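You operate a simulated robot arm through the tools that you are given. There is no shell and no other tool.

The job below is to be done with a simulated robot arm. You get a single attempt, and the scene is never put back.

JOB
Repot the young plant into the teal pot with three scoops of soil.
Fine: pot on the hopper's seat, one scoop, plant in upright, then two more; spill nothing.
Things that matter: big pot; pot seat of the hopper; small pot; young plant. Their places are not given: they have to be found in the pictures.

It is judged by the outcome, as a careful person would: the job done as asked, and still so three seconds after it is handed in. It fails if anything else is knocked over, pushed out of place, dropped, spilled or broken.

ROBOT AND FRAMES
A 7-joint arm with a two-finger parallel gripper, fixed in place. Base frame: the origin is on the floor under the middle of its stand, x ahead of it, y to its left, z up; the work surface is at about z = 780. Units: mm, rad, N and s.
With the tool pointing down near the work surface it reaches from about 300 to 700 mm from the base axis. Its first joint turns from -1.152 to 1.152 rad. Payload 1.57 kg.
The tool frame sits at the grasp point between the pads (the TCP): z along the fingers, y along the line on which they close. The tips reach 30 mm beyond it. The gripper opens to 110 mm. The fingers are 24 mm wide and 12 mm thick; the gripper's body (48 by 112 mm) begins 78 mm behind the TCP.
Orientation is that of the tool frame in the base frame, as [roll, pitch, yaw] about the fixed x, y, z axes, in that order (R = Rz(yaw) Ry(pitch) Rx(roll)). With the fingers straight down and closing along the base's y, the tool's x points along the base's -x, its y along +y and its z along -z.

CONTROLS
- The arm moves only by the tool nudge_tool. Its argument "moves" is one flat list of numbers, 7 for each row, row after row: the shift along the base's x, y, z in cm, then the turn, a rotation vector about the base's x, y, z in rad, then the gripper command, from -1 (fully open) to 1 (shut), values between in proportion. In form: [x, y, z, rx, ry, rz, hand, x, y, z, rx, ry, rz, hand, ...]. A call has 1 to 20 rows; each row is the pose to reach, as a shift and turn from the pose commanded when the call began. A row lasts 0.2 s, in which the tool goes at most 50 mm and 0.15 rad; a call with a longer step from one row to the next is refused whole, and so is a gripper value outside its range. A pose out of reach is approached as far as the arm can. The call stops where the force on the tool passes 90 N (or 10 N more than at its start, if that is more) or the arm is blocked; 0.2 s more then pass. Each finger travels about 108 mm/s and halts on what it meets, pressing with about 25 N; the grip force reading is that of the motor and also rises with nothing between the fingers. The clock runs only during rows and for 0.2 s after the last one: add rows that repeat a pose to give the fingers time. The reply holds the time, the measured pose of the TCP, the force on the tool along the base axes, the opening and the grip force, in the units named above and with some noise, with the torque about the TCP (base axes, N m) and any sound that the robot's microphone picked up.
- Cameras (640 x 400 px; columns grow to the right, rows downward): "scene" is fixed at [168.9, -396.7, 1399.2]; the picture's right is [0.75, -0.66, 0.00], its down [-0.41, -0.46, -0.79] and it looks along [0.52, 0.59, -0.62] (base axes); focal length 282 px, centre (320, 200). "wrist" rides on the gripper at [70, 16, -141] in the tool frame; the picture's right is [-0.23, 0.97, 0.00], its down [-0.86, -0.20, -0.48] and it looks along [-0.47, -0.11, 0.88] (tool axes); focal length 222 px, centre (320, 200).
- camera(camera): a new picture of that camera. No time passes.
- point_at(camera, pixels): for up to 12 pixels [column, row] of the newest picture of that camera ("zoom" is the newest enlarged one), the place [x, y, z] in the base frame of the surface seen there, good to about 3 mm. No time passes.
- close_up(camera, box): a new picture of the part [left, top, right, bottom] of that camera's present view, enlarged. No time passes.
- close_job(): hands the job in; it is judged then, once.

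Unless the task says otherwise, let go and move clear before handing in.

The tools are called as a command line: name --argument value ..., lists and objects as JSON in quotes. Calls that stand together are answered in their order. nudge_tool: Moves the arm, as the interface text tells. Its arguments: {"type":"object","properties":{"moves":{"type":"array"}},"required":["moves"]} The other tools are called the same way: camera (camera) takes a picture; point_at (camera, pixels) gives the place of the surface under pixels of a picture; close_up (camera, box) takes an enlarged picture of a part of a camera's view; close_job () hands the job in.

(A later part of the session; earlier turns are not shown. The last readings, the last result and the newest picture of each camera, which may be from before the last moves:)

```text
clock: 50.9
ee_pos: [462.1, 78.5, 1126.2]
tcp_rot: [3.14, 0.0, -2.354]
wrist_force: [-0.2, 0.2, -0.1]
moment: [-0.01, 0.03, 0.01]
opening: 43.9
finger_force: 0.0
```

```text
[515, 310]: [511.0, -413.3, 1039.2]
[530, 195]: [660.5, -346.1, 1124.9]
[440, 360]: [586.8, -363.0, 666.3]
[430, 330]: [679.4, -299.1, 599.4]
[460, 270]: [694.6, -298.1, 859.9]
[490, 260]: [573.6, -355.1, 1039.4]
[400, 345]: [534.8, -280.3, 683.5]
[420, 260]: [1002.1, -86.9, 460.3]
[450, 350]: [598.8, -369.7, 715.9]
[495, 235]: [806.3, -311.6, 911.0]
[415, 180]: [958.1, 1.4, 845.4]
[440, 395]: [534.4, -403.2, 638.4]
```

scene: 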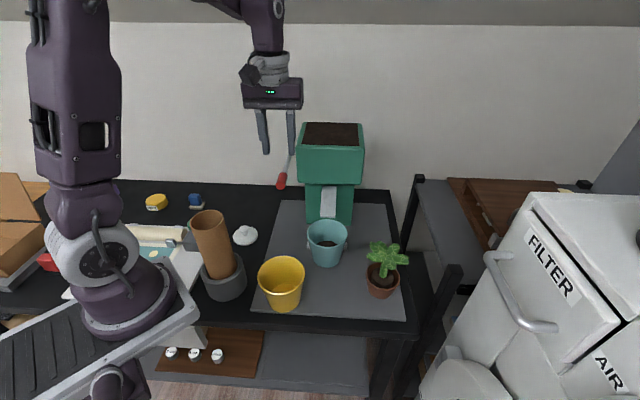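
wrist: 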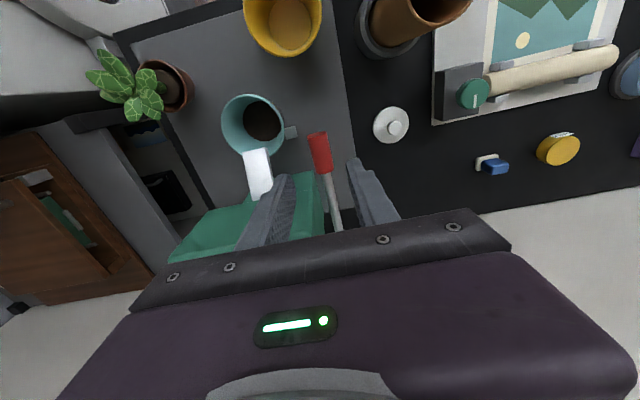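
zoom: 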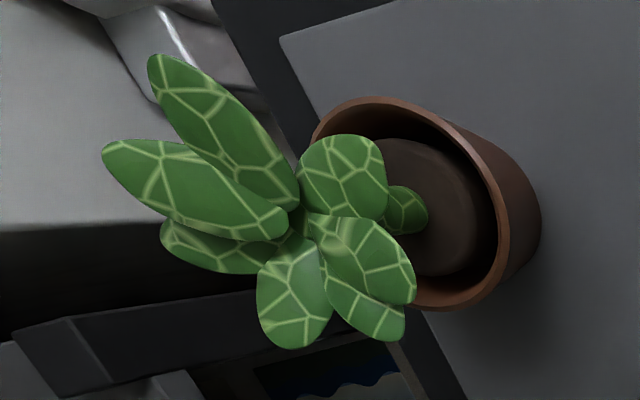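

The plant has about seven leaves; I'll measure their tips and the stem to choose an approach direction between leaves.

point_at --camera "zoom" --pixels '[[160, 70], [115, 155], [170, 235], [285, 335], [405, 275], [385, 325], [370, 145], [410, 210], [300, 215], [395, 225], [440, 200], [330, 320]]'

close_up --camera "scene" --box '[360, 235, 415, 300]'

point_at --camera "zoom" --pixels '[[175, 130], [215, 60], [262, 55], [370, 65], [440, 160], [430, 130], [335, 215], [300, 230], [265, 250], [290, 205], [268, 235], [300, 180]]'

```text
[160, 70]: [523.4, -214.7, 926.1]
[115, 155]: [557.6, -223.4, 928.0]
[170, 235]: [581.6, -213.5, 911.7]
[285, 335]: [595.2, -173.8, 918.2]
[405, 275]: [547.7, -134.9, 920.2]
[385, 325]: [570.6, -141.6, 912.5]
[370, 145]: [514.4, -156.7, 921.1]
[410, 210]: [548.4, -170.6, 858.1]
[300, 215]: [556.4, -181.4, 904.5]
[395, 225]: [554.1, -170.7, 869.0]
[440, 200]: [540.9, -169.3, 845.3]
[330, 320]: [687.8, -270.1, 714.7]
```

```text
6.15 times, centred on (388, 268) of scene
```

zoom: 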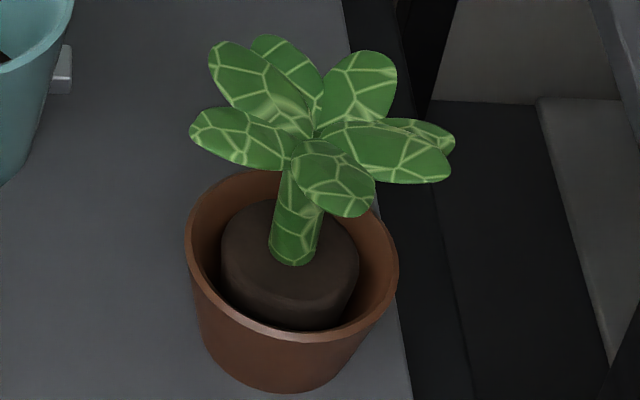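

```text
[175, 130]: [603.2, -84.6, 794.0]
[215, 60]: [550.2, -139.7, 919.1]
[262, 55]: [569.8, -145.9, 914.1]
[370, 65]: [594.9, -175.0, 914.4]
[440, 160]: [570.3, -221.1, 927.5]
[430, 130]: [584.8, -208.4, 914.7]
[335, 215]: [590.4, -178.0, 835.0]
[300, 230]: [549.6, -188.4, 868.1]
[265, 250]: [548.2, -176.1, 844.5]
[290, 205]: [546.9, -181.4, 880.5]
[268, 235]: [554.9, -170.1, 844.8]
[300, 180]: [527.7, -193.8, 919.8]
```

Leaf tips lie at bearings 10°, 67°, 98°, 148°, 228°, 275°, 310°, so the widest gap faces back toward the robot (188°) and another gap would face the chute if I keep this orientation. I'll pin down the stem's centre line.

point_at --camera "zoom" --pixels '[[293, 258], [295, 240], [297, 222], [300, 205], [303, 190], [274, 240], [316, 240], [280, 210], [320, 212], [290, 280], [225, 250], [355, 265]]'

close_up --camera "wrist" --box '[125, 55, 200, 120]'

point_at --camera "zoom" --pixels '[[240, 240], [260, 230], [270, 210], [265, 260], [230, 260], [240, 215], [300, 180], [340, 230], [330, 300], [250, 160], [200, 200], [480, 250]]'

```text
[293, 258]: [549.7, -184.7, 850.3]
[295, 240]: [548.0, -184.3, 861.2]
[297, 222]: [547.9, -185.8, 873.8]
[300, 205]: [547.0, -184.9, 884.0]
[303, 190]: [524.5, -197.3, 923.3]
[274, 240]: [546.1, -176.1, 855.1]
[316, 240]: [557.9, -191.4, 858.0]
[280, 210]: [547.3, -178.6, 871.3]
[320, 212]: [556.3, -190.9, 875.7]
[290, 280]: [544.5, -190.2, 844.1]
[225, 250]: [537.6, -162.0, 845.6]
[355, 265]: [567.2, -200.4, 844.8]
```

```text
6.15 times, centred on (162, 88) of wrist
```

zoom: 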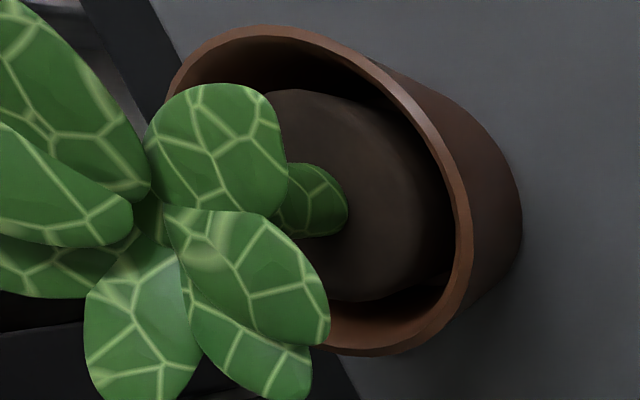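

```text
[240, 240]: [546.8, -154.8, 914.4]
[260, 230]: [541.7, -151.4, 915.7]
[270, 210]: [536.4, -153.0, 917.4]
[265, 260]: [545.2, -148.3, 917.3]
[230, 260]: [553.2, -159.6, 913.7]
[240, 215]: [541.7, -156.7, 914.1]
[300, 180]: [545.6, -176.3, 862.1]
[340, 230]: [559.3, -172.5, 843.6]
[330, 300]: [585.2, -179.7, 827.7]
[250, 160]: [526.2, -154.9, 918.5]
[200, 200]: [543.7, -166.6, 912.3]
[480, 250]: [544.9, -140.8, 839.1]
```

The stem centre is near (554,-182), 16 mm thick. I'll swing over to in front of the plant at a safe height, turning the tool toward bearing 10°.

nudge_tool --moves '[-0.2, -4, -0.2, 0, 0, -0.0875, 0.2, -0.5, -8, -0.5, 0, 0, -0.175, 0.2, -0.7, -12, -1, 0, 0, -0.2625, 0.2, -1.0, -16, -1.5, 0, 0, -0.35, 0.2, -1.2, -20, -2, 0, 0, -0.4375, 0.3, -1.4, -24, -2.5, 0, 0, -0.525, 0.35, -1.64, -27.9, -3, 0, 0, -0.612, 0.35, -1.64, -27.9, -3, 0, 0, -0.612, 0.35]'

camera --camera "wrist"

```text
clock: 52.7
ee_pos: [446.0, -198.1, 1095.8]
tcp_rot: [3.141, 0.0, -2.968]
wrist_force: [-0.2, 0.0, 0.0]
moment: [0.01, 0.02, -0.04]
opening: 35.7
finger_force: 0.2
```

```text
taken
```

wrist: 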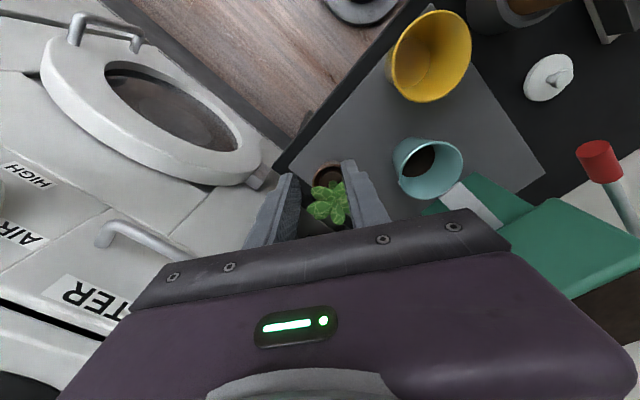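

In position. Now I pitch the tool 54° and descend to the pre-grasp behind the plant.

nudge_tool --moves '[0, -0.04, -1.5, 0.0234, -0.1326, 0, 0.35, 0, -0.08, -3.5, 0.0468, -0.2652, 0, 0.35, 0, -0.12, -5.5, 0.0702, -0.3978, 0, 0.35, 0, -0.16, -8, 0.0936, -0.5304, 0, 0.35, 0, -0.2, -10.5, 0.117, -0.663, 0, 0.35, 0, -0.24, -13, 0.1404, -0.7956, 0, 0.35, 0, -0.28, -14.8, 0.1638, -0.928, 0, 0.35, 0, -0.28, -14.8, 0.1638, -0.928, 0, 0.35]'

camera --camera "wrist"

camera --camera "scene"

```text
clock: 54.5
ee_pos: [447.0, -201.4, 945.6]
tcp_rot: [3.139, 0.943, -2.969]
wrist_force: [0.2, 0.8, 0.6]
moment: [-0.02, -0.05, 0.02]
opening: 35.8
finger_force: 0.0
out of reach, approached as far as the arm can: row 5
```

```text
taken
```

wrist: 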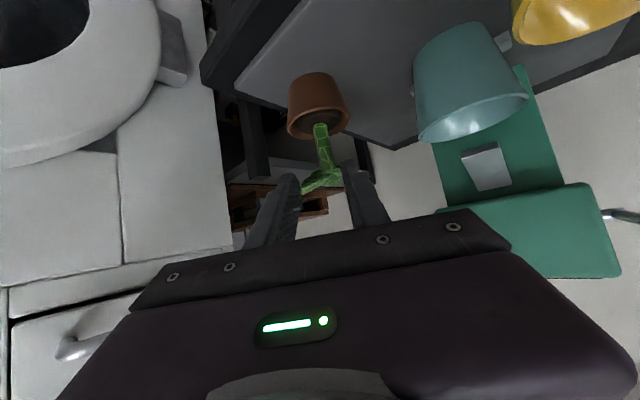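

```text
taken
```

scene: 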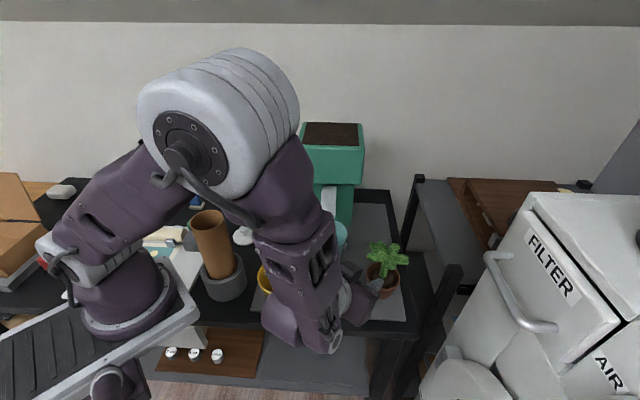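

The stem (322,140) is centred between the fingertips. I'll check its place once more from this view before moving in.

close_up --camera "wrist" --box '[270, 60, 390, 220]'

close_up --camera "scene" --box '[320, 220, 430, 330]'

```text
2.50 times, centred on (330, 140) of wrist
```

zoom: 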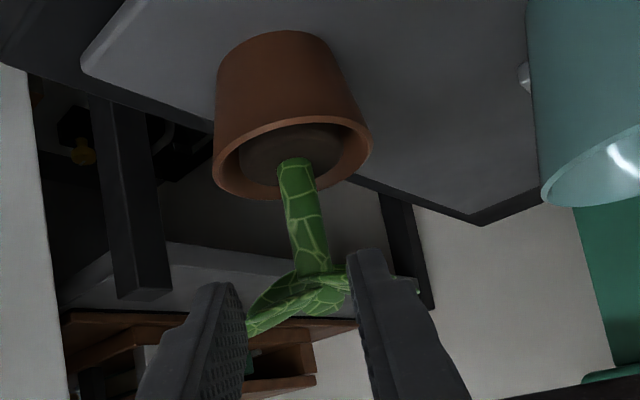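

```text
3.64 times, centred on (375, 275) of scene
```

zoom: 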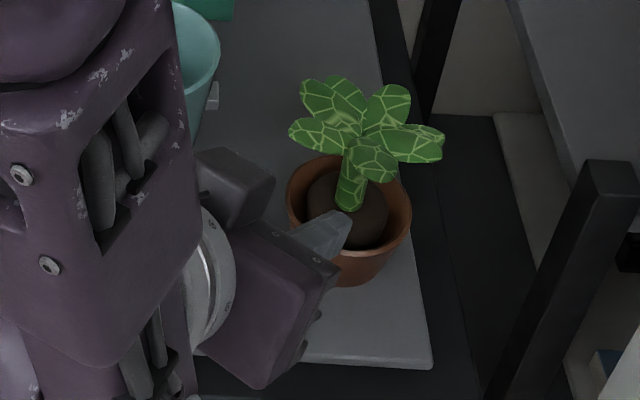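

close_up --camera "wrist" --box '[270, 60, 390, 220]'

point_at --camera "zoom" --pixels '[[296, 180], [301, 200], [304, 215], [308, 235], [290, 210], [318, 212], [311, 255], [270, 140], [295, 45], [217, 165], [370, 145], [290, 205]]'

```text
2.50 times, centred on (330, 140) of wrist
```

zoom: 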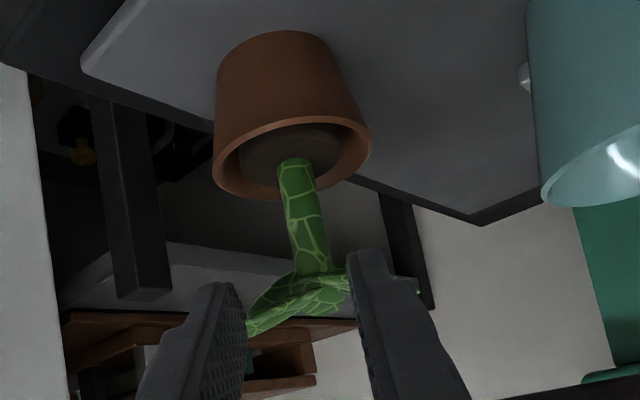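

```text
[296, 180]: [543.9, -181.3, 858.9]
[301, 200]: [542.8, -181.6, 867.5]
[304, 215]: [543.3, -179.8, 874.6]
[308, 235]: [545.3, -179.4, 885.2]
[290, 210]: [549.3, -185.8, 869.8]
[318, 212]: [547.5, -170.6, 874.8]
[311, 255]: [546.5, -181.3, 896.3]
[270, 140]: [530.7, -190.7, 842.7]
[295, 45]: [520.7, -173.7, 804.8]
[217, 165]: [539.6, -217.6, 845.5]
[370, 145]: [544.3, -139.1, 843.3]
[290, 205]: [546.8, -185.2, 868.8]
```

The stem is about 3 mm to the left (+y) of my tool axis. I'll correct that and move in along the axis, pausing 40 mm short.

nudge_tool --moves '[-0.06, 0.33, 0, 0, 0, 0, 0.35, 2.05, 0.7, -1.56, 0, 0, 0, 0.35, 4.15, 1.07, -3.12, 0, 0, 0, 0.35, 6.2, 1.42, -4.6, 0, 0, 0, 0.35, 6.2, 1.42, -4.6, 0, 0, 0, 0.35]'

camera --camera "wrist"

close_up --camera "scene" --box '[320, 220, 430, 330]'

```text
clock: 55.7
ee_pos: [509.4, -187.8, 902.6]
tcp_rot: [3.14, 0.943, -2.968]
wrist_force: [1.2, 0.2, -0.3]
moment: [0.01, 0.01, 0.01]
opening: 35.7
finger_force: 0.0
```

```text
taken
```

wrist: 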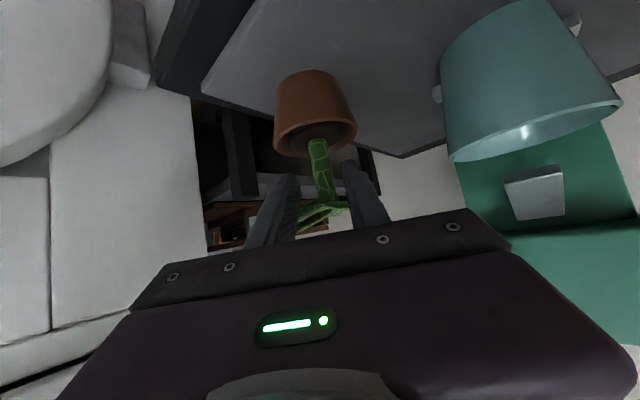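

```text
3.64 times, centred on (375, 275) of scene
```

zoom: 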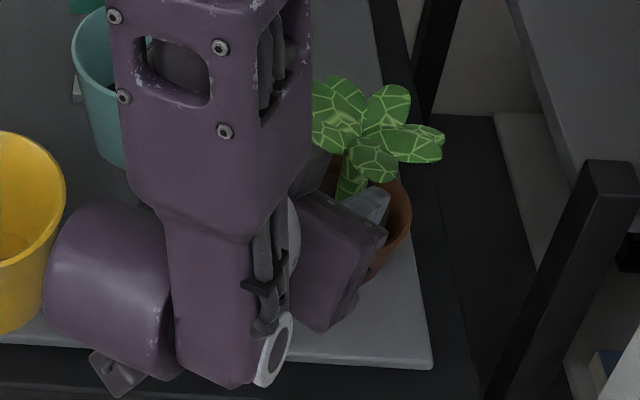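

The stem runs right between the fingers. Moving the last 40 mm in.

nudge_tool --moves '[1.0, 0.19, -0.8, 0, 0, 0, 0.35, 2.1, 0.4, -1.7, 0, 0, 0, 0.35, 3.1, 0.6, -2.5, 0, 0, 0, 0.35, 3.1, 0.6, -2.5, 0, 0, 0, 0.35]'

camera --camera "wrist"

close_up --camera "scene" --box '[320, 220, 430, 330]'

```text
clock: 56.7
ee_pos: [538.8, -182.3, 876.8]
tcp_rot: [3.14, 0.942, -2.967]
wrist_force: [-0.1, 0.6, -0.6]
moment: [0.0, 0.01, 0.01]
opening: 35.8
finger_force: 0.0
```

```text
taken
```

wrist: 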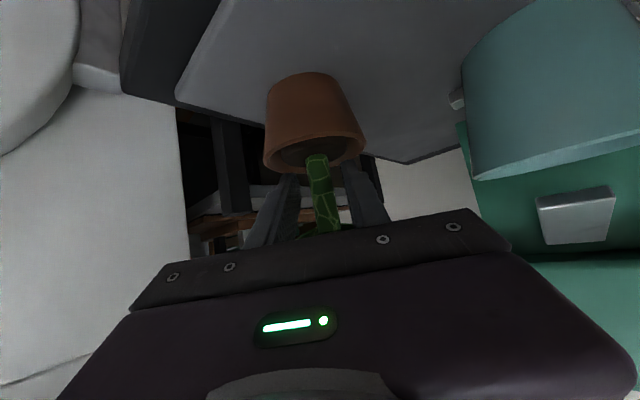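

```text
3.64 times, centred on (375, 275) of scene
```

zoom: 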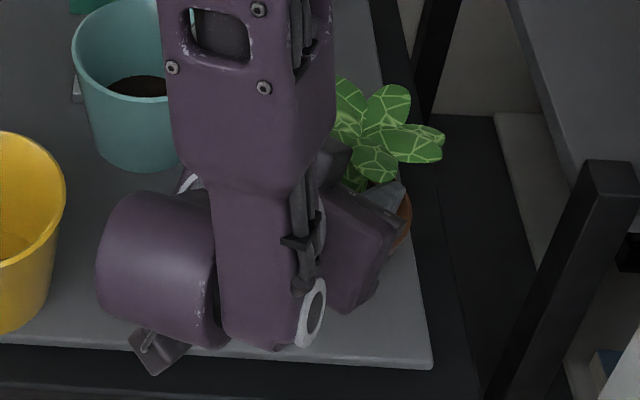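

No contact forces, stem centred. Closing on the stem.

nudge_tool --moves '[0, 0, 0, 0, 0, 0, 0.5, 0, 0, 0, 0, 0, 0, 0.65, 0, 0, 0, 0, 0, 0, 0.8, 0, 0, 0, 0, 0, 0, 1, 0, 0, 0, 0, 0, 0, 1]'

camera --camera "wrist"

```text
clock: 57.9
ee_pos: [540.2, -182.5, 876.3]
tcp_rot: [3.14, 0.94, -2.968]
wrist_force: [0.6, 0.7, -0.7]
moment: [0.03, 0.01, 0.02]
opening: 16.7
finger_force: 25.2
```

```text
taken
```

wrist: 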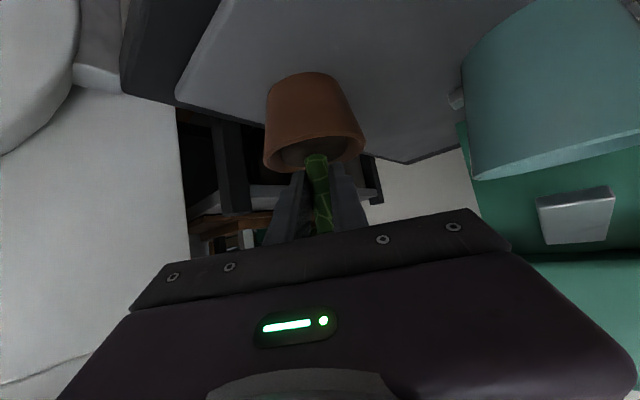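

Stem gripped (16.7 mm) with no side load. A slow test lift of 20 mm.

nudge_tool --moves '[0, 0, 0.3, 0, 0, 0, 1, 0, 0, 0.7, 0, 0, 0, 1, 0, 0, 1.2, 0, 0, 0, 1, 0, 0, 2.0, 0, 0, 0, 1, 0, 0, 2.0, 0, 0, 0, 1]'

camera --camera "wrist"

close_up --camera "scene" --box '[320, 200, 430, 310]'

```text
clock: 59.1
ee_pos: [536.9, -179.6, 897.6]
tcp_rot: [3.139, 0.943, -2.966]
wrist_force: [-0.4, 0.0, -0.5]
moment: [-0.01, 0.02, 0.01]
opening: 16.6
finger_force: 24.9
```

```text
taken
```

wrist: 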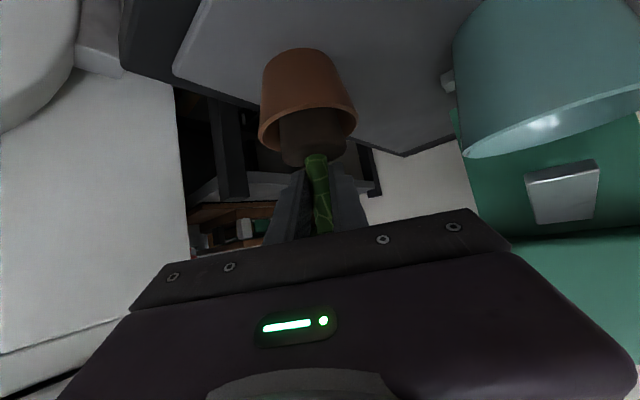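

```text
3.64 times, centred on (375, 255) of scene
```

zoom: 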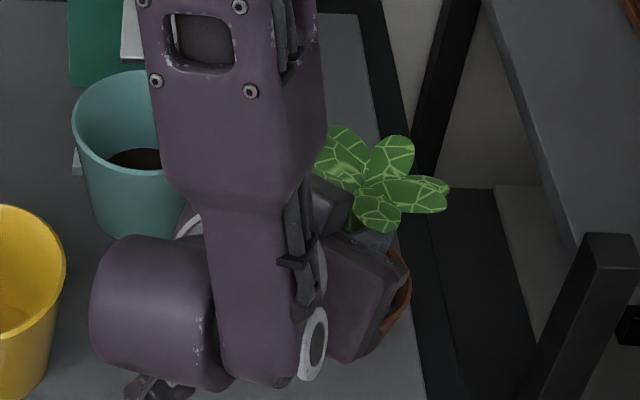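

The root ball rises out of the small pot, which stays put. Lifting further until it's well clear.

nudge_tool --moves '[0, 0, 1.0, 0, 0, 0, 1, 0, 0, 2.2, 0, 0, 0, 1, 0, 0, 3.6, 0, 0, 0, 1, 0, 0, 5.2, 0, 0, 0, 1, 0, 0, 7.2, 0, 0, 0, 1, 0, 0, 9.4, 0, 0, 0, 1, 0, 0, 10.4, 0, 0, 0, 1, 0, 0, 10.4, 0, 0, 0, 1]'

camera --camera "wrist"

camera --camera "scene"

```text
clock: 60.9
ee_pos: [539.2, -181.9, 999.5]
tcp_rot: [3.141, 0.943, -2.966]
wrist_force: [-0.2, 0.3, -1.3]
moment: [0.0, 0.0, 0.01]
opening: 16.5
finger_force: 25.4
```

```text
taken
```

wrist: 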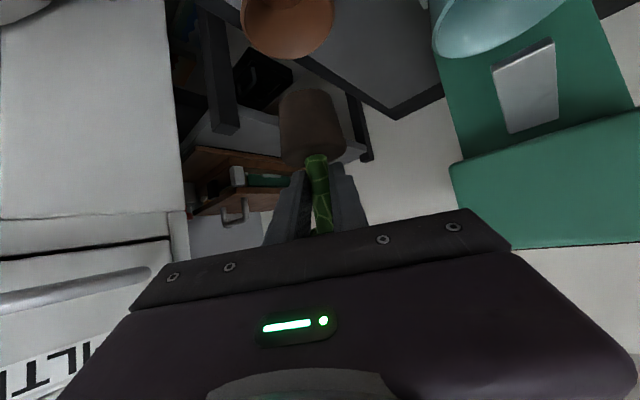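

```text
taken
```

scene: 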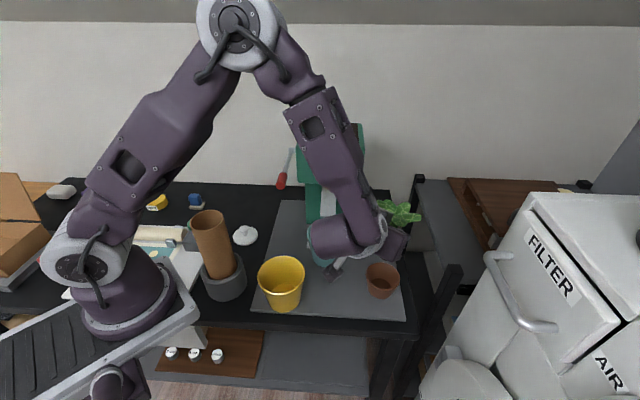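

The plant is fully out and the small pot is empty and upright at (382,280). I'll measure the root ball's extent and attitude in the grip.

close_up --camera "wrist" --box '[260, 70, 380, 240]'

point_at --camera "zoom" --pixels '[[270, 70], [235, 75], [310, 80], [275, 120], [270, 160], [235, 170], [330, 165], [300, 195], [305, 230], [318, 270], [240, 120], [320, 120]]'

close_up --camera "scene" --box '[320, 190, 440, 310]'

```text
2.35 times, centred on (320, 155) of wrist
```

zoom: 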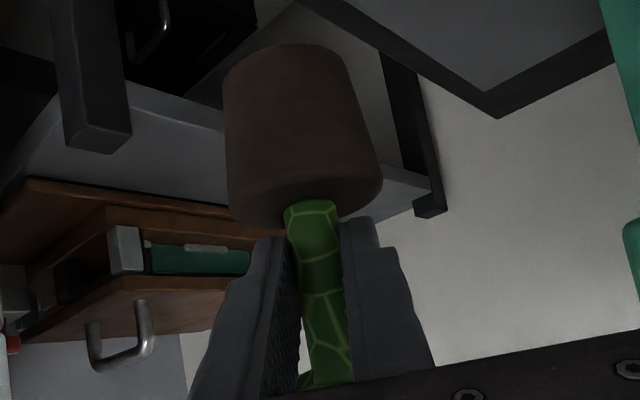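

```text
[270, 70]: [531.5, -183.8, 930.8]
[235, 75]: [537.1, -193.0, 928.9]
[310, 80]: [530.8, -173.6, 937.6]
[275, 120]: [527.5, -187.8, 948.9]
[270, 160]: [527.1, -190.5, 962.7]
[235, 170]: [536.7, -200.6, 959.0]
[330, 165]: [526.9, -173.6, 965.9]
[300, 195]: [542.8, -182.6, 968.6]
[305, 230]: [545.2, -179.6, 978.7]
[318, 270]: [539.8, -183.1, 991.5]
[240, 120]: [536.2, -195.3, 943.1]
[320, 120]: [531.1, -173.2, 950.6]
```

```text
3.33 times, centred on (380, 250) of scene
```

zoom: 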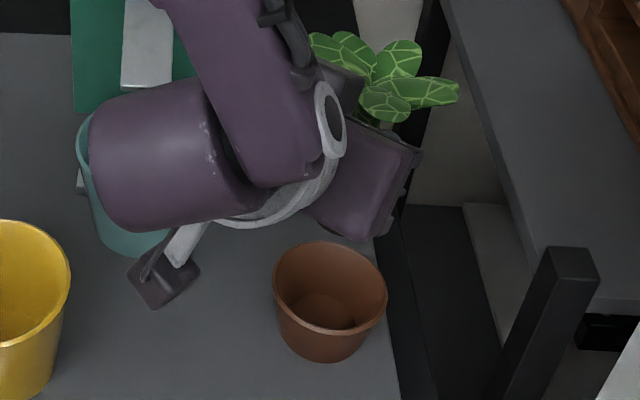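

The root ball is 45 mm tall, its bottom 76 mm below the TCP, and it hangs upright without slipping. I'll carry it to above the teal pot, turning 10° so a leaf gap faces the chute.

nudge_tool --moves '[-0.67, 3.11, 0.3, 0, 0, 0.035, 1, -1.34, 6.22, 0.6, 0, 0, 0.07, 1, -2.0, 9.33, 1.0, 0, 0, 0.105, 1, -2.7, 12.4, 1.3, 0, 0, 0.14, 1, -3.37, 15.56, 1.5, 0, 0, 0.175, 1, -3.37, 15.56, 1.5, 0, 0, 0.175, 1]'

camera --camera "wrist"

camera --camera "scene"

```text
clock: 62.3
ee_pos: [506.0, -25.9, 1015.8]
tcp_rot: [3.14, 0.942, -2.789]
wrist_force: [0.5, 0.5, 0.3]
moment: [-0.01, -0.03, 0.03]
opening: 16.8
finger_force: 25.3
```

```text
taken
```

wrist: 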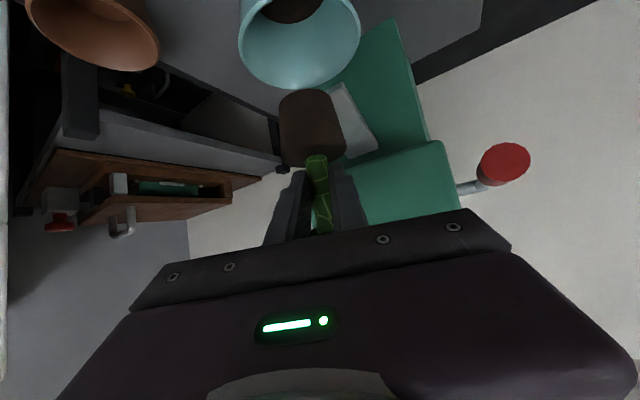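

```text
taken
```

scene: 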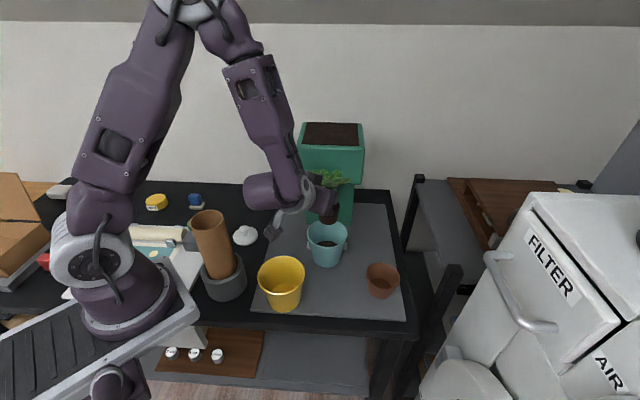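

The plant hangs above the teal pot. I'll zoom to measure the pot rim, root ball and leaves against the chute.

close_up --camera "scene" --box '[285, 155, 375, 275]'

point_at --camera "zoom" --pixels '[[246, 265], [388, 270], [290, 232], [345, 232], [265, 248], [300, 310], [335, 310], [365, 245], [375, 160], [345, 195], [380, 222], [395, 200]]'

```text
3.33 times, centred on (330, 215) of scene
```

zoom: 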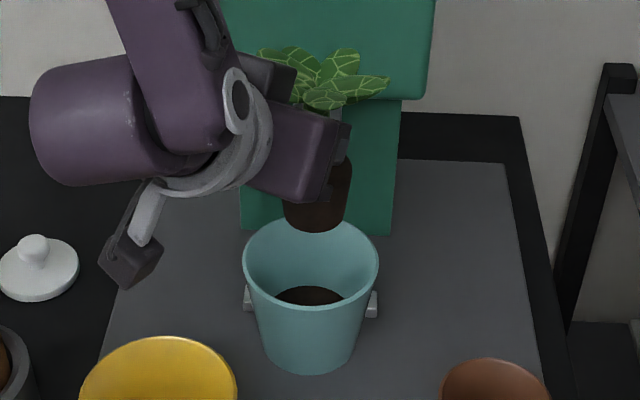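

```text
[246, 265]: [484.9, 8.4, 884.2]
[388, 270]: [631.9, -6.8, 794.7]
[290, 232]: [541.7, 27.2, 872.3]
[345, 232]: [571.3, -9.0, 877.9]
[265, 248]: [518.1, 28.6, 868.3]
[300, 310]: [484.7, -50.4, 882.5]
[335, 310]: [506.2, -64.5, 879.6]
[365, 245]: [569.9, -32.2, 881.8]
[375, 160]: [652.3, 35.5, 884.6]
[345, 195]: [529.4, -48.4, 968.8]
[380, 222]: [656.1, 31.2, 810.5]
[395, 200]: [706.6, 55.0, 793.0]
```

point_at --camera "zoom" --pixels '[[245, 258], [377, 260], [270, 298], [310, 307], [350, 299], [368, 240], [256, 240], [310, 288], [315, 226], [290, 215], [343, 212], [312, 200]]'

```text
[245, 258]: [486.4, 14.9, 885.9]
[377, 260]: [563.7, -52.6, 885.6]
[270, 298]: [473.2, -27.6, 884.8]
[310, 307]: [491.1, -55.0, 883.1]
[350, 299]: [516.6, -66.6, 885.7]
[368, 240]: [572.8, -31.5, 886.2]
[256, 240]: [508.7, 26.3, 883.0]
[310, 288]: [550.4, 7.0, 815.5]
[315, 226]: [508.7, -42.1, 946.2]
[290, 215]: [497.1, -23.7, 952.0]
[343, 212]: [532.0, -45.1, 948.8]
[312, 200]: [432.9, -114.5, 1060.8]
```

The pot's axis comes out at about (524.5,-16.5) and the root ball hangs about 9 mm in front of it, as intended. I'll check the leaf tips that will come nearest the chute.

point_at --camera "zoom" --pixels '[[386, 82], [370, 95], [352, 55], [335, 55], [300, 52], [268, 54], [330, 100], [310, 75], [335, 105], [345, 75]]'

close_up --camera "wrist" --box '[220, 0, 400, 120]'

```text
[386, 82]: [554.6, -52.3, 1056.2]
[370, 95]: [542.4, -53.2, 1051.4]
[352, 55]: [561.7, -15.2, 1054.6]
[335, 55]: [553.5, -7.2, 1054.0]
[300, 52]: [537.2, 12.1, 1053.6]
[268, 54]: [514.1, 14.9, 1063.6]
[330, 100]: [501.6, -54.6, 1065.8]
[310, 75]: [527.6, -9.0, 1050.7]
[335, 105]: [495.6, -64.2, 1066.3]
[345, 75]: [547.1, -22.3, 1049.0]
```

```text
3.33 times, centred on (310, 60) of wrist
```

zoom: 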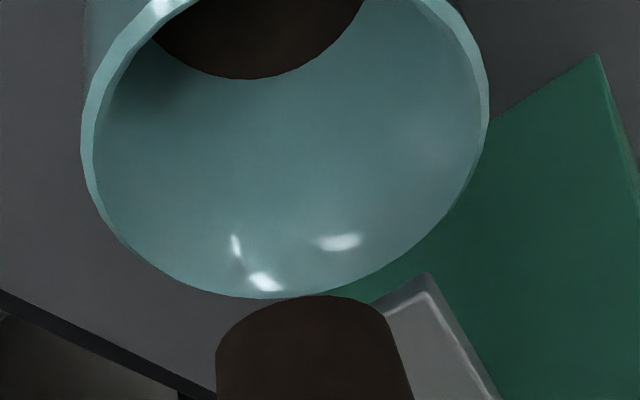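

Leaf E2's tip would pass just over the chute lip, so I'll turn the plant another 10° to split the leaves around the chute, then lower to about 30 mm above the soil.

nudge_tool --moves '[0.0, -0.2, 0, 0, 0, 0.09, 1, 0.03, -0.41, 0, 0, 0, 0.175, 1, 0.03, -0.41, -2, 0, 0, 0.175, 1, 0.03, -0.41, -5, 0, 0, 0.175, 1, 0.03, -0.41, -8, 0, 0, 0.175, 1, 0.03, -0.41, -9.3, 0, 0, 0.175, 1, 0.03, -0.41, -9.3, 0, 0, 0.175, 1]'

camera --camera "scene"

camera --camera "wrist"

close_up --camera "scene" --box '[285, 165, 375, 285]'

```text
clock: 63.9
ee_pos: [505.0, -30.5, 921.1]
tcp_rot: [3.139, 0.942, -2.616]
wrist_force: [-0.9, -0.4, -1.8]
moment: [-0.07, 0.0, 0.01]
opening: 16.2
finger_force: 24.4
```

```text
taken
```

scene: 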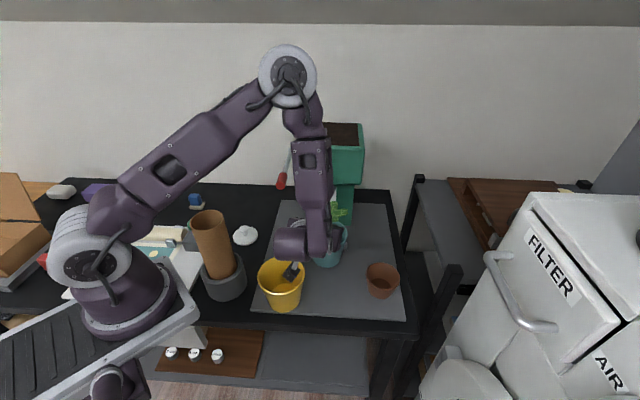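

```text
taken
```

wrist: 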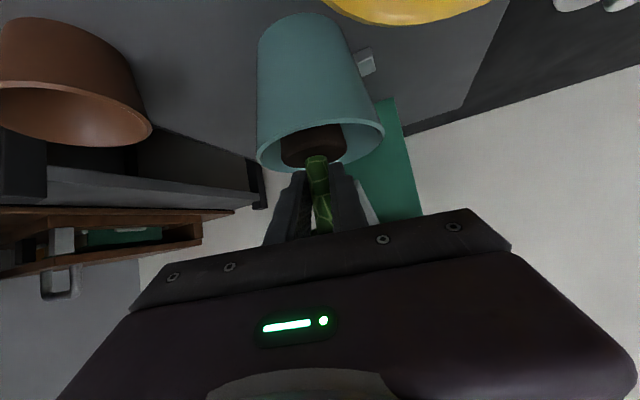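

```text
3.33 times, centred on (330, 225) of scene
```

zoom: 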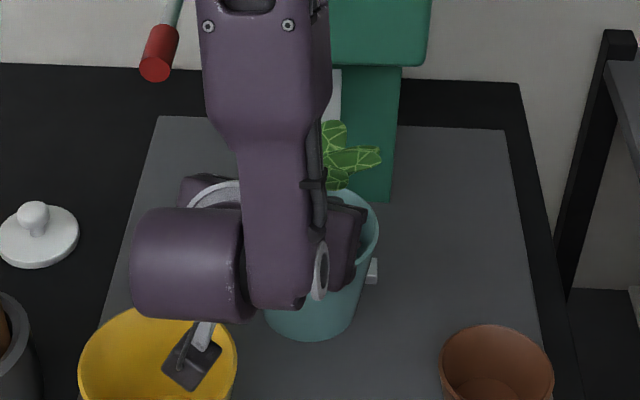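

The root ball is inside the pot's mouth with room all round (wrist (312,145)). Lowering further in small steps.

nudge_tool --moves '[0.1, 0.05, -0.6, 0, 0, 0, 1, 0.1, 0.05, -1.2, 0, 0, 0, 1, 0.1, 0.05, -1.8, 0, 0, 0, 1, 0.1, 0.05, -2.2, 0, 0, 0, 1, 0.1, 0.05, -2.4, 0, 0, 0, 1, 0.1, 0.05, -2.4, 0, 0, 0, 1]'

camera --camera "wrist"

close_up --camera "scene" --box '[285, 165, 375, 285]'

```text
clock: 65.3
ee_pos: [507.1, -29.6, 899.7]
tcp_rot: [-3.141, 0.943, -2.616]
wrist_force: [0.7, -0.3, -0.9]
moment: [0.0, -0.02, 0.0]
opening: 16.6
finger_force: 25.3
```

```text
taken
```

wrist: 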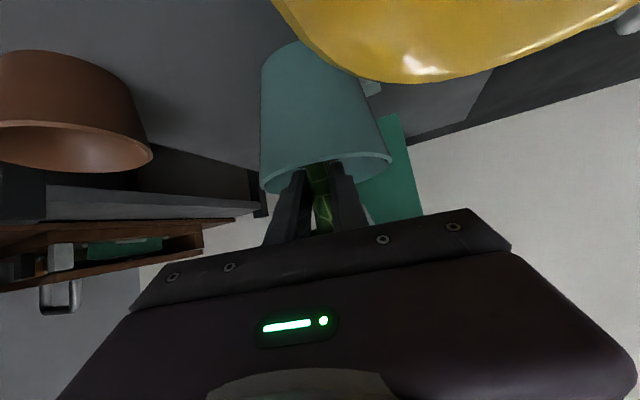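

```text
3.33 times, centred on (330, 225) of scene
```

zoom: 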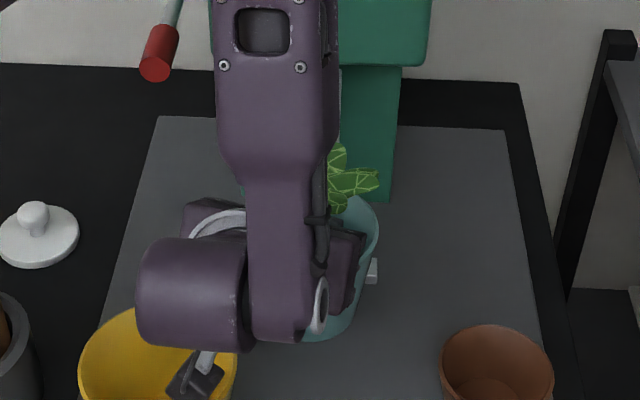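

Nothing touched yet (forces near zero). Lowering the last few millimetres to the soil.

nudge_tool --moves '[0, 0, -0.25, 0, 0, 0, 1, 0, 0, -0.45, 0, 0, 0, 1, 0, 0, -0.6, 0, 0, 0, 1, 0, 0, -0.6, 0, 0, 0, 1]'

```text
clock: 66.3
ee_pos: [506.1, -31.2, 893.3]
tcp_rot: [3.14, 0.944, -2.615]
wrist_force: [0.0, -0.1, -0.1]
moment: [-0.02, 0.06, 0.02]
opening: 16.7
finger_force: 25.0
```

nudge_tool --moves '[0, 0, -0.1, 0, 0, 0, 1, 0, 0, -0.2, 0, 0, 0, 1, 0, 0, -0.2, 0, 0, 0, 1]'

camera --camera "wrist"

```text
clock: 67.1
ee_pos: [505.6, -29.9, 892.0]
tcp_rot: [3.139, 0.945, -2.615]
wrist_force: [-0.1, -2.9, 8.0]
moment: [-0.25, 0.03, -0.01]
opening: 16.5
finger_force: 25.3
```

```text
taken
```

wrist: 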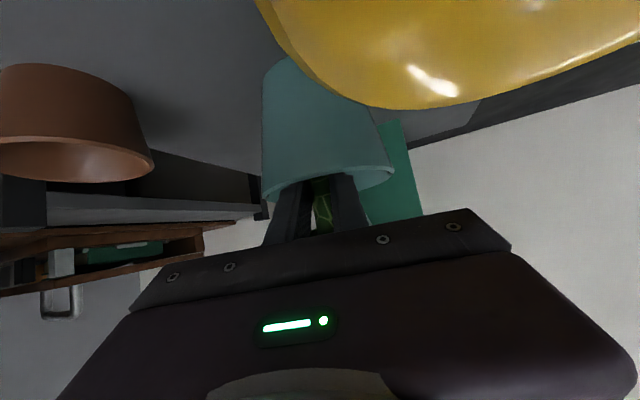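

Contact at 8 N with the TCP at z=892, just as predicted, so the root ball stands on the soil. I'll relax 1 mm and open only a little (25 mm) to stay clear of the rim.

nudge_tool --moves '[0, 0, 0.1, 0, 0, 0, 1, 0, 0, 0.1, 0, 0, 0, 0.65, 0, 0, 0.1, 0, 0, 0, 0.55, 0, 0, 0.1, 0, 0, 0, 0.55]'

camera --camera "wrist"

close_up --camera "scene" --box '[285, 165, 375, 285]'

```text
clock: 68.1
ee_pos: [506.1, -29.9, 890.8]
tcp_rot: [3.141, 0.941, -2.618]
wrist_force: [-0.4, 0.1, -0.4]
moment: [0.04, 0.01, 0.01]
opening: 24.5
finger_force: 0.1
```

```text
taken
```

wrist: 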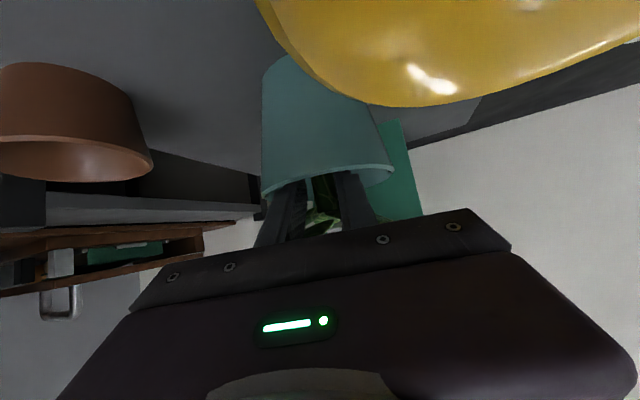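

```text
3.33 times, centred on (330, 225) of scene
```

zoom: 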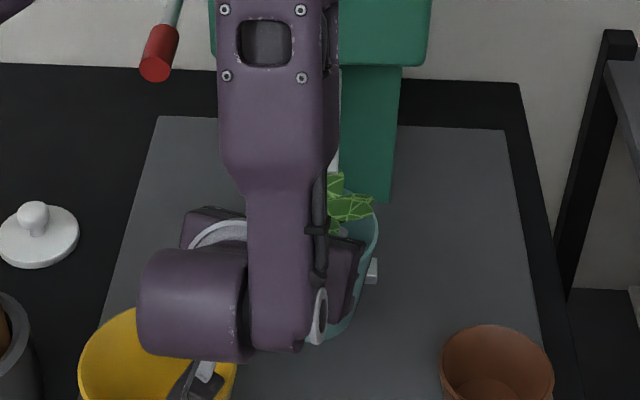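

The leaves seem lower than expected after release, so I'll look closely at whether the plant tilted or sank.

close_up --camera "scene" --box '[315, 195, 365, 255]'

point_at --camera "zoom" --pixels '[[330, 130], [380, 160], [420, 140], [330, 80], [300, 50], [400, 190], [460, 200], [350, 175], [310, 100], [440, 150]]'

close_up --camera "wrist" --box '[250, 150, 400, 250]'

```text
6.67 times, centred on (340, 225) of scene
```

zoom: 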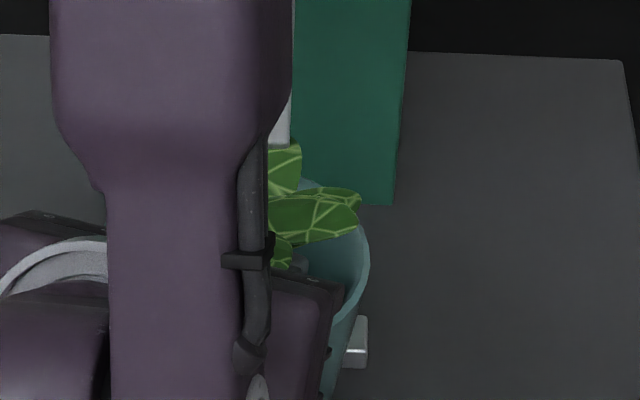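

```text
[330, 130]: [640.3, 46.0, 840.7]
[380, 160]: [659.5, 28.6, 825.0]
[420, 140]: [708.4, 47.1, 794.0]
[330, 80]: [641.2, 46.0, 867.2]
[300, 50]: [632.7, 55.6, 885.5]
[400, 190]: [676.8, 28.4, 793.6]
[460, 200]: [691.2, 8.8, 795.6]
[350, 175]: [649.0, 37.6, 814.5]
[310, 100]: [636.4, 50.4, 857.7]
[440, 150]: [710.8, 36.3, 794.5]
```

```text
4.00 times, centred on (325, 200) of wrist
```

zoom: 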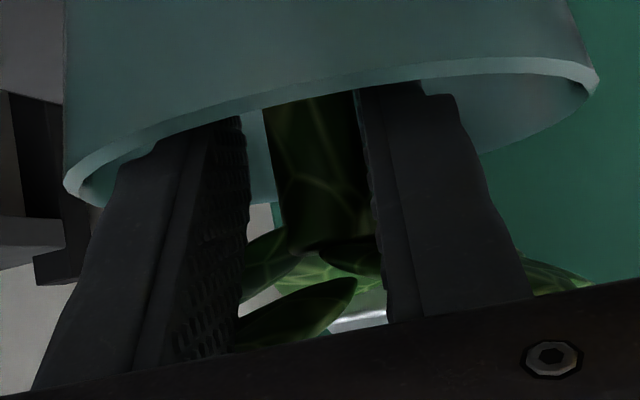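

close_up --camera "scene" --box '[315, 195, 365, 255]'

point_at --camera "zoom" --pixels '[[310, 215], [285, 165], [350, 205], [330, 195], [355, 195], [285, 255], [300, 265], [340, 230], [275, 185], [295, 150], [365, 260], [290, 215]]'

```text
6.67 times, centred on (340, 225) of scene
```

zoom: 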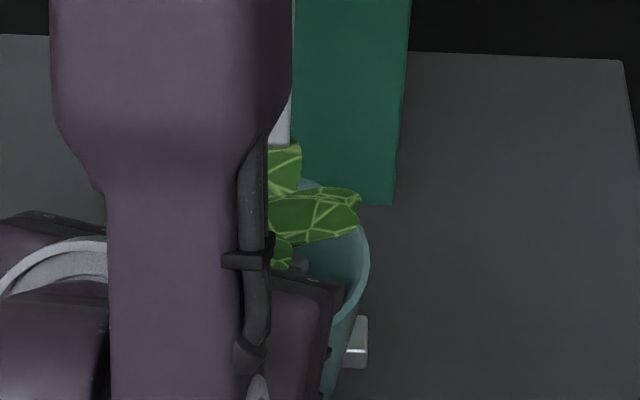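

```text
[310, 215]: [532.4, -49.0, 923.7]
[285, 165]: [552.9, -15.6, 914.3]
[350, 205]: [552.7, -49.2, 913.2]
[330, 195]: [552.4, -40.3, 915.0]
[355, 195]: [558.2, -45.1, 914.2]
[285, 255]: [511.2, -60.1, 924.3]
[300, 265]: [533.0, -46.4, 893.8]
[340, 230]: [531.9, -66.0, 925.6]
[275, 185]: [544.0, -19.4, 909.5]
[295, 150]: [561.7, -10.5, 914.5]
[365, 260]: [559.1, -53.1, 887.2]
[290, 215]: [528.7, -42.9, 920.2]
```

The leaf heights (D tip 914, B 926, A 924) match the plant standing upright with its root ball settled on the pot floor; the 8 N was a finger on the rim. I'll centre the fingers on the stem (1 mm) and withdraw exactly along the tool axis.

nudge_tool --moves '[-0.06, 0.11, 0, 0, 0, 0, 0.55, -0.41, -0.09, 0.29, 0, 0, 0, 0.55, -1.11, -0.5, 0.88, 0, 0, 0, 0.55, -2.16, -1.1, 1.76, 0, 0, 0, 0.55, -2.16, -1.1, 1.76, 0, 0, 0, 0.55]'

camera --camera "wrist"

close_up --camera "scene" --box '[285, 165, 375, 285]'

```text
clock: 69.3
ee_pos: [484.7, -40.8, 909.1]
tcp_rot: [-3.141, 0.943, -2.617]
wrist_force: [0.0, 0.4, -0.3]
moment: [-0.01, 0.01, 0.0]
opening: 24.9
finger_force: 0.0
```

```text
taken
```

wrist: 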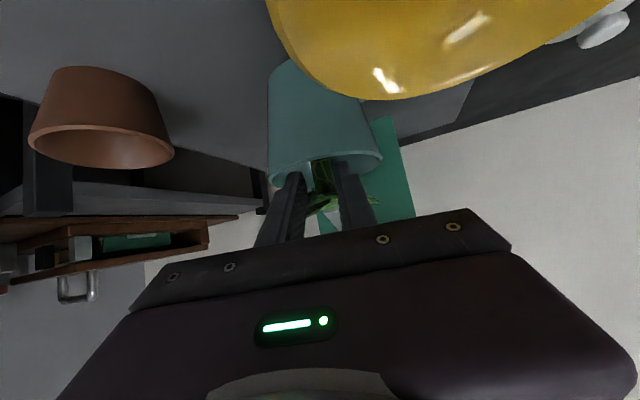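

```text
3.33 times, centred on (330, 225) of scene
```

zoom: 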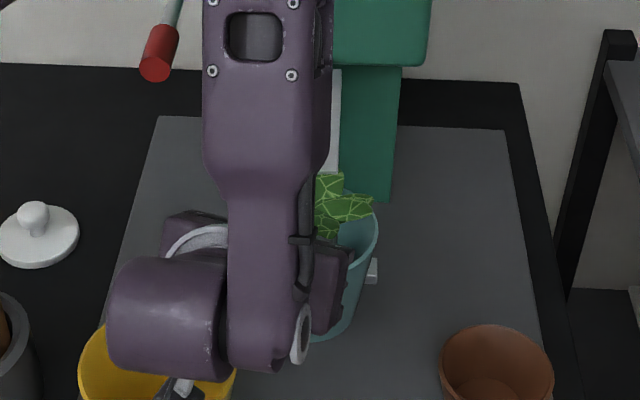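

The plant stayed put. Continuing the withdrawal along the axis.

nudge_tool --moves '[-1.75, -1.01, 1.47, 0, 0, 0, 0.55, -3.5, -2.03, 2.94, 0, 0, 0, 0.55, -5.6, -3.24, 4.7, 0, 0, 0, 0.55, -7.0, -4.05, 7.5, 0, 0, 0, 0.55, -7.0, -4.05, 11.5, 0, 0, 0, 0.55, -7.0, -4.05, 15, 0, 0, 0, 0.55, -7.0, -4.05, 15, 0, 0, 0, 0.55]'

camera --camera "wrist"

camera --camera "scene"

```text
clock: 70.9
ee_pos: [413.9, -82.2, 1060.0]
tcp_rot: [3.139, 0.942, -2.618]
wrist_force: [0.0, -0.3, -0.6]
moment: [-0.01, 0.03, 0.03]
opening: 25.1
finger_force: 0.2
```

```text
taken
```

wrist: 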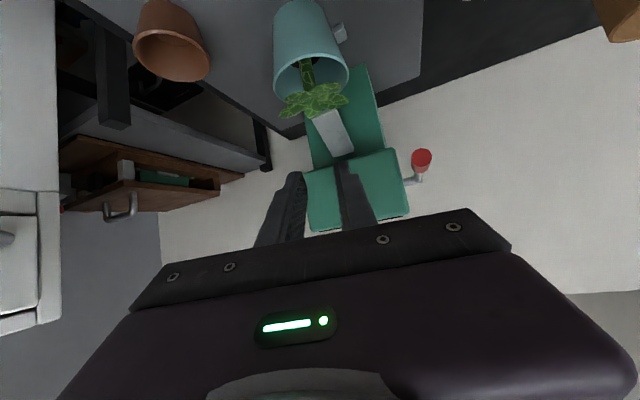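

```text
taken
```

scene: 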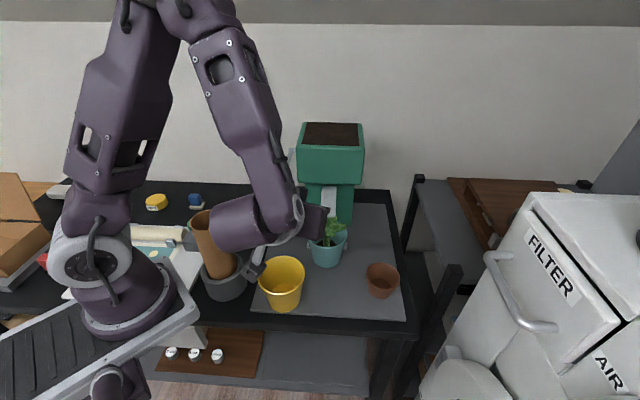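

The plant stands in the teal pot. Now I straighten the tool and go back above the lever for the second scoop; first a careful zoom on the plant.

close_up --camera "scene" --box '[290, 185, 370, 275]'

nudge_tool --moves '[0.5, 1.0, 0.8, -0.0674, 0.1165, 0, 0.4, 1.0, 2.0, 1.6, -0.1348, 0.233, 0, 0.2, 1.5, 3.0, 2.4, -0.2022, 0.3495, 0, 0.2, 2.0, 4.0, 3.2, -0.2696, 0.466, 0, 0.2, 2.5, 5.0, 4.0, -0.337, 0.5825, 0, 0.2, 3.0, 6.0, 4.8, -0.4044, 0.699, 0, 0.2, 3.5, 7.0, 5.8, -0.472, 0.815, 0, 0.2, 3.5, 7.0, 5.8, -0.472, 0.815, 0, 0.2]'

camera --camera "scene"

```text
4.44 times, centred on (330, 230) of scene
```

zoom: 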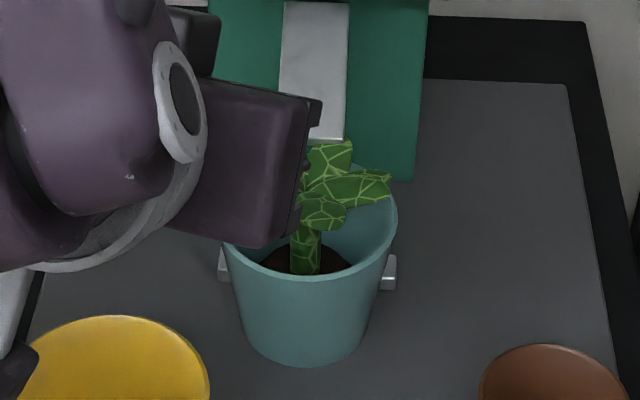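

```text
clock: 72.7
ee_pos: [450.2, -9.8, 1118.8]
tcp_rot: [3.14, 0.0, -2.619]
wrist_force: [0.6, -0.6, 0.5]
moment: [0.0, 0.04, -0.03]
opening: 43.8
finger_force: 0.1
```

```text
taken
```

scene: 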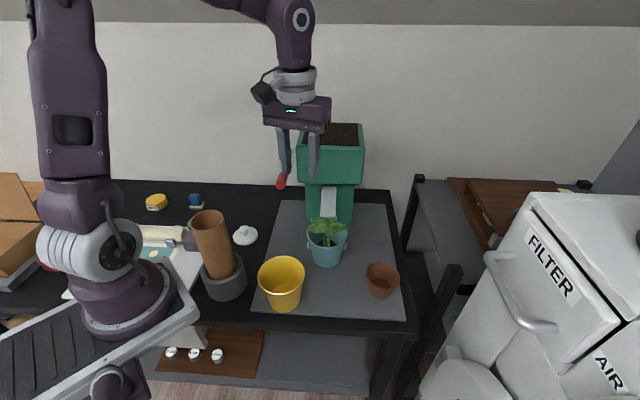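

Now the view of the plant is clear; I'll inspect it closely for uprightness, leaf clearance to the chute, and the pot's seating.

close_up --camera "scene" --box '[295, 190, 365, 275]'

point_at --camera "zoom" --pixels '[[295, 262], [298, 240], [278, 255], [312, 255], [250, 275], [345, 280], [300, 285], [255, 140], [330, 130], [395, 190], [225, 190], [380, 180]]'

close_up --camera "wrist" --box '[150, 60, 330, 190]'

```text
4.71 times, centred on (330, 232) of scene
```

zoom: 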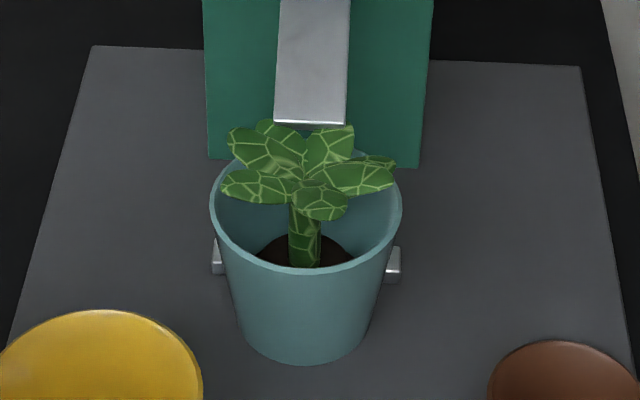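

```text
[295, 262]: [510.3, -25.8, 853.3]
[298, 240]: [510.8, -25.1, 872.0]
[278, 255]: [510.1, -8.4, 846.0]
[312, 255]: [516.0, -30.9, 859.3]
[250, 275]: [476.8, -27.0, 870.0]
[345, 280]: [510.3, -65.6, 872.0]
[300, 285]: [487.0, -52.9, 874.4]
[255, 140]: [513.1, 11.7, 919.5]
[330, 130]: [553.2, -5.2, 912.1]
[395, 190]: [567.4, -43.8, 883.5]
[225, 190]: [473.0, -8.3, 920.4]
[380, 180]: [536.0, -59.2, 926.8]
```

```text
3.08 times, centred on (240, 125) of wrist
```

zoom: 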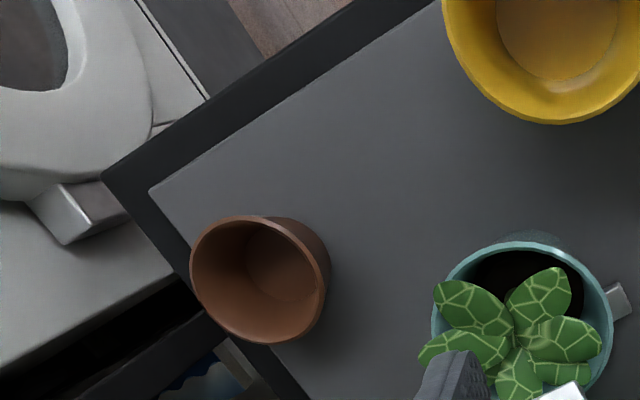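

The plant is upright and gently centred in front of the chute, root ball top at z≈845, pot still against the stops. Going back above the lever knob.

nudge_tool --moves '[0.36, 2.96, 0, 0, 0, 0.088, 0.2, 0.72, 5.92, 0, 0, 0, 0.176, 0.2, 1.08, 8.88, 0, 0, 0, 0.263, 0.2, 1.08, 8.88, 0, 0, 0, 0.263, 0.2]'

close_up --camera "wrist" --box '[280, 120, 380, 240]'

```text
clock: 73.7
ee_pos: [460.9, 78.8, 1117.1]
tcp_rot: [3.139, 0.003, -2.352]
wrist_force: [-0.5, -0.2, 0.2]
moment: [-0.02, 0.0, -0.02]
opening: 43.9
finger_force: 0.0
```

```text
3.33 times, centred on (330, 180) of wrist
```

zoom: 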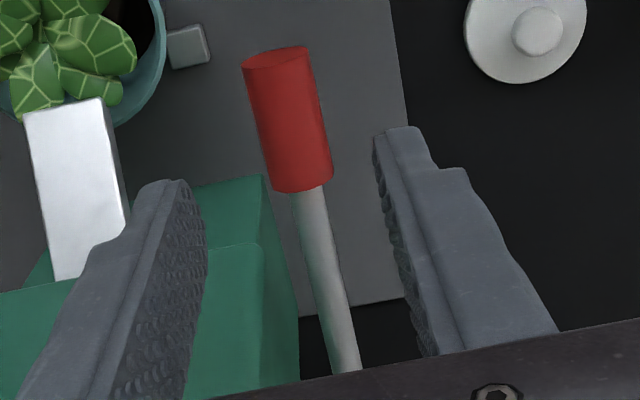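

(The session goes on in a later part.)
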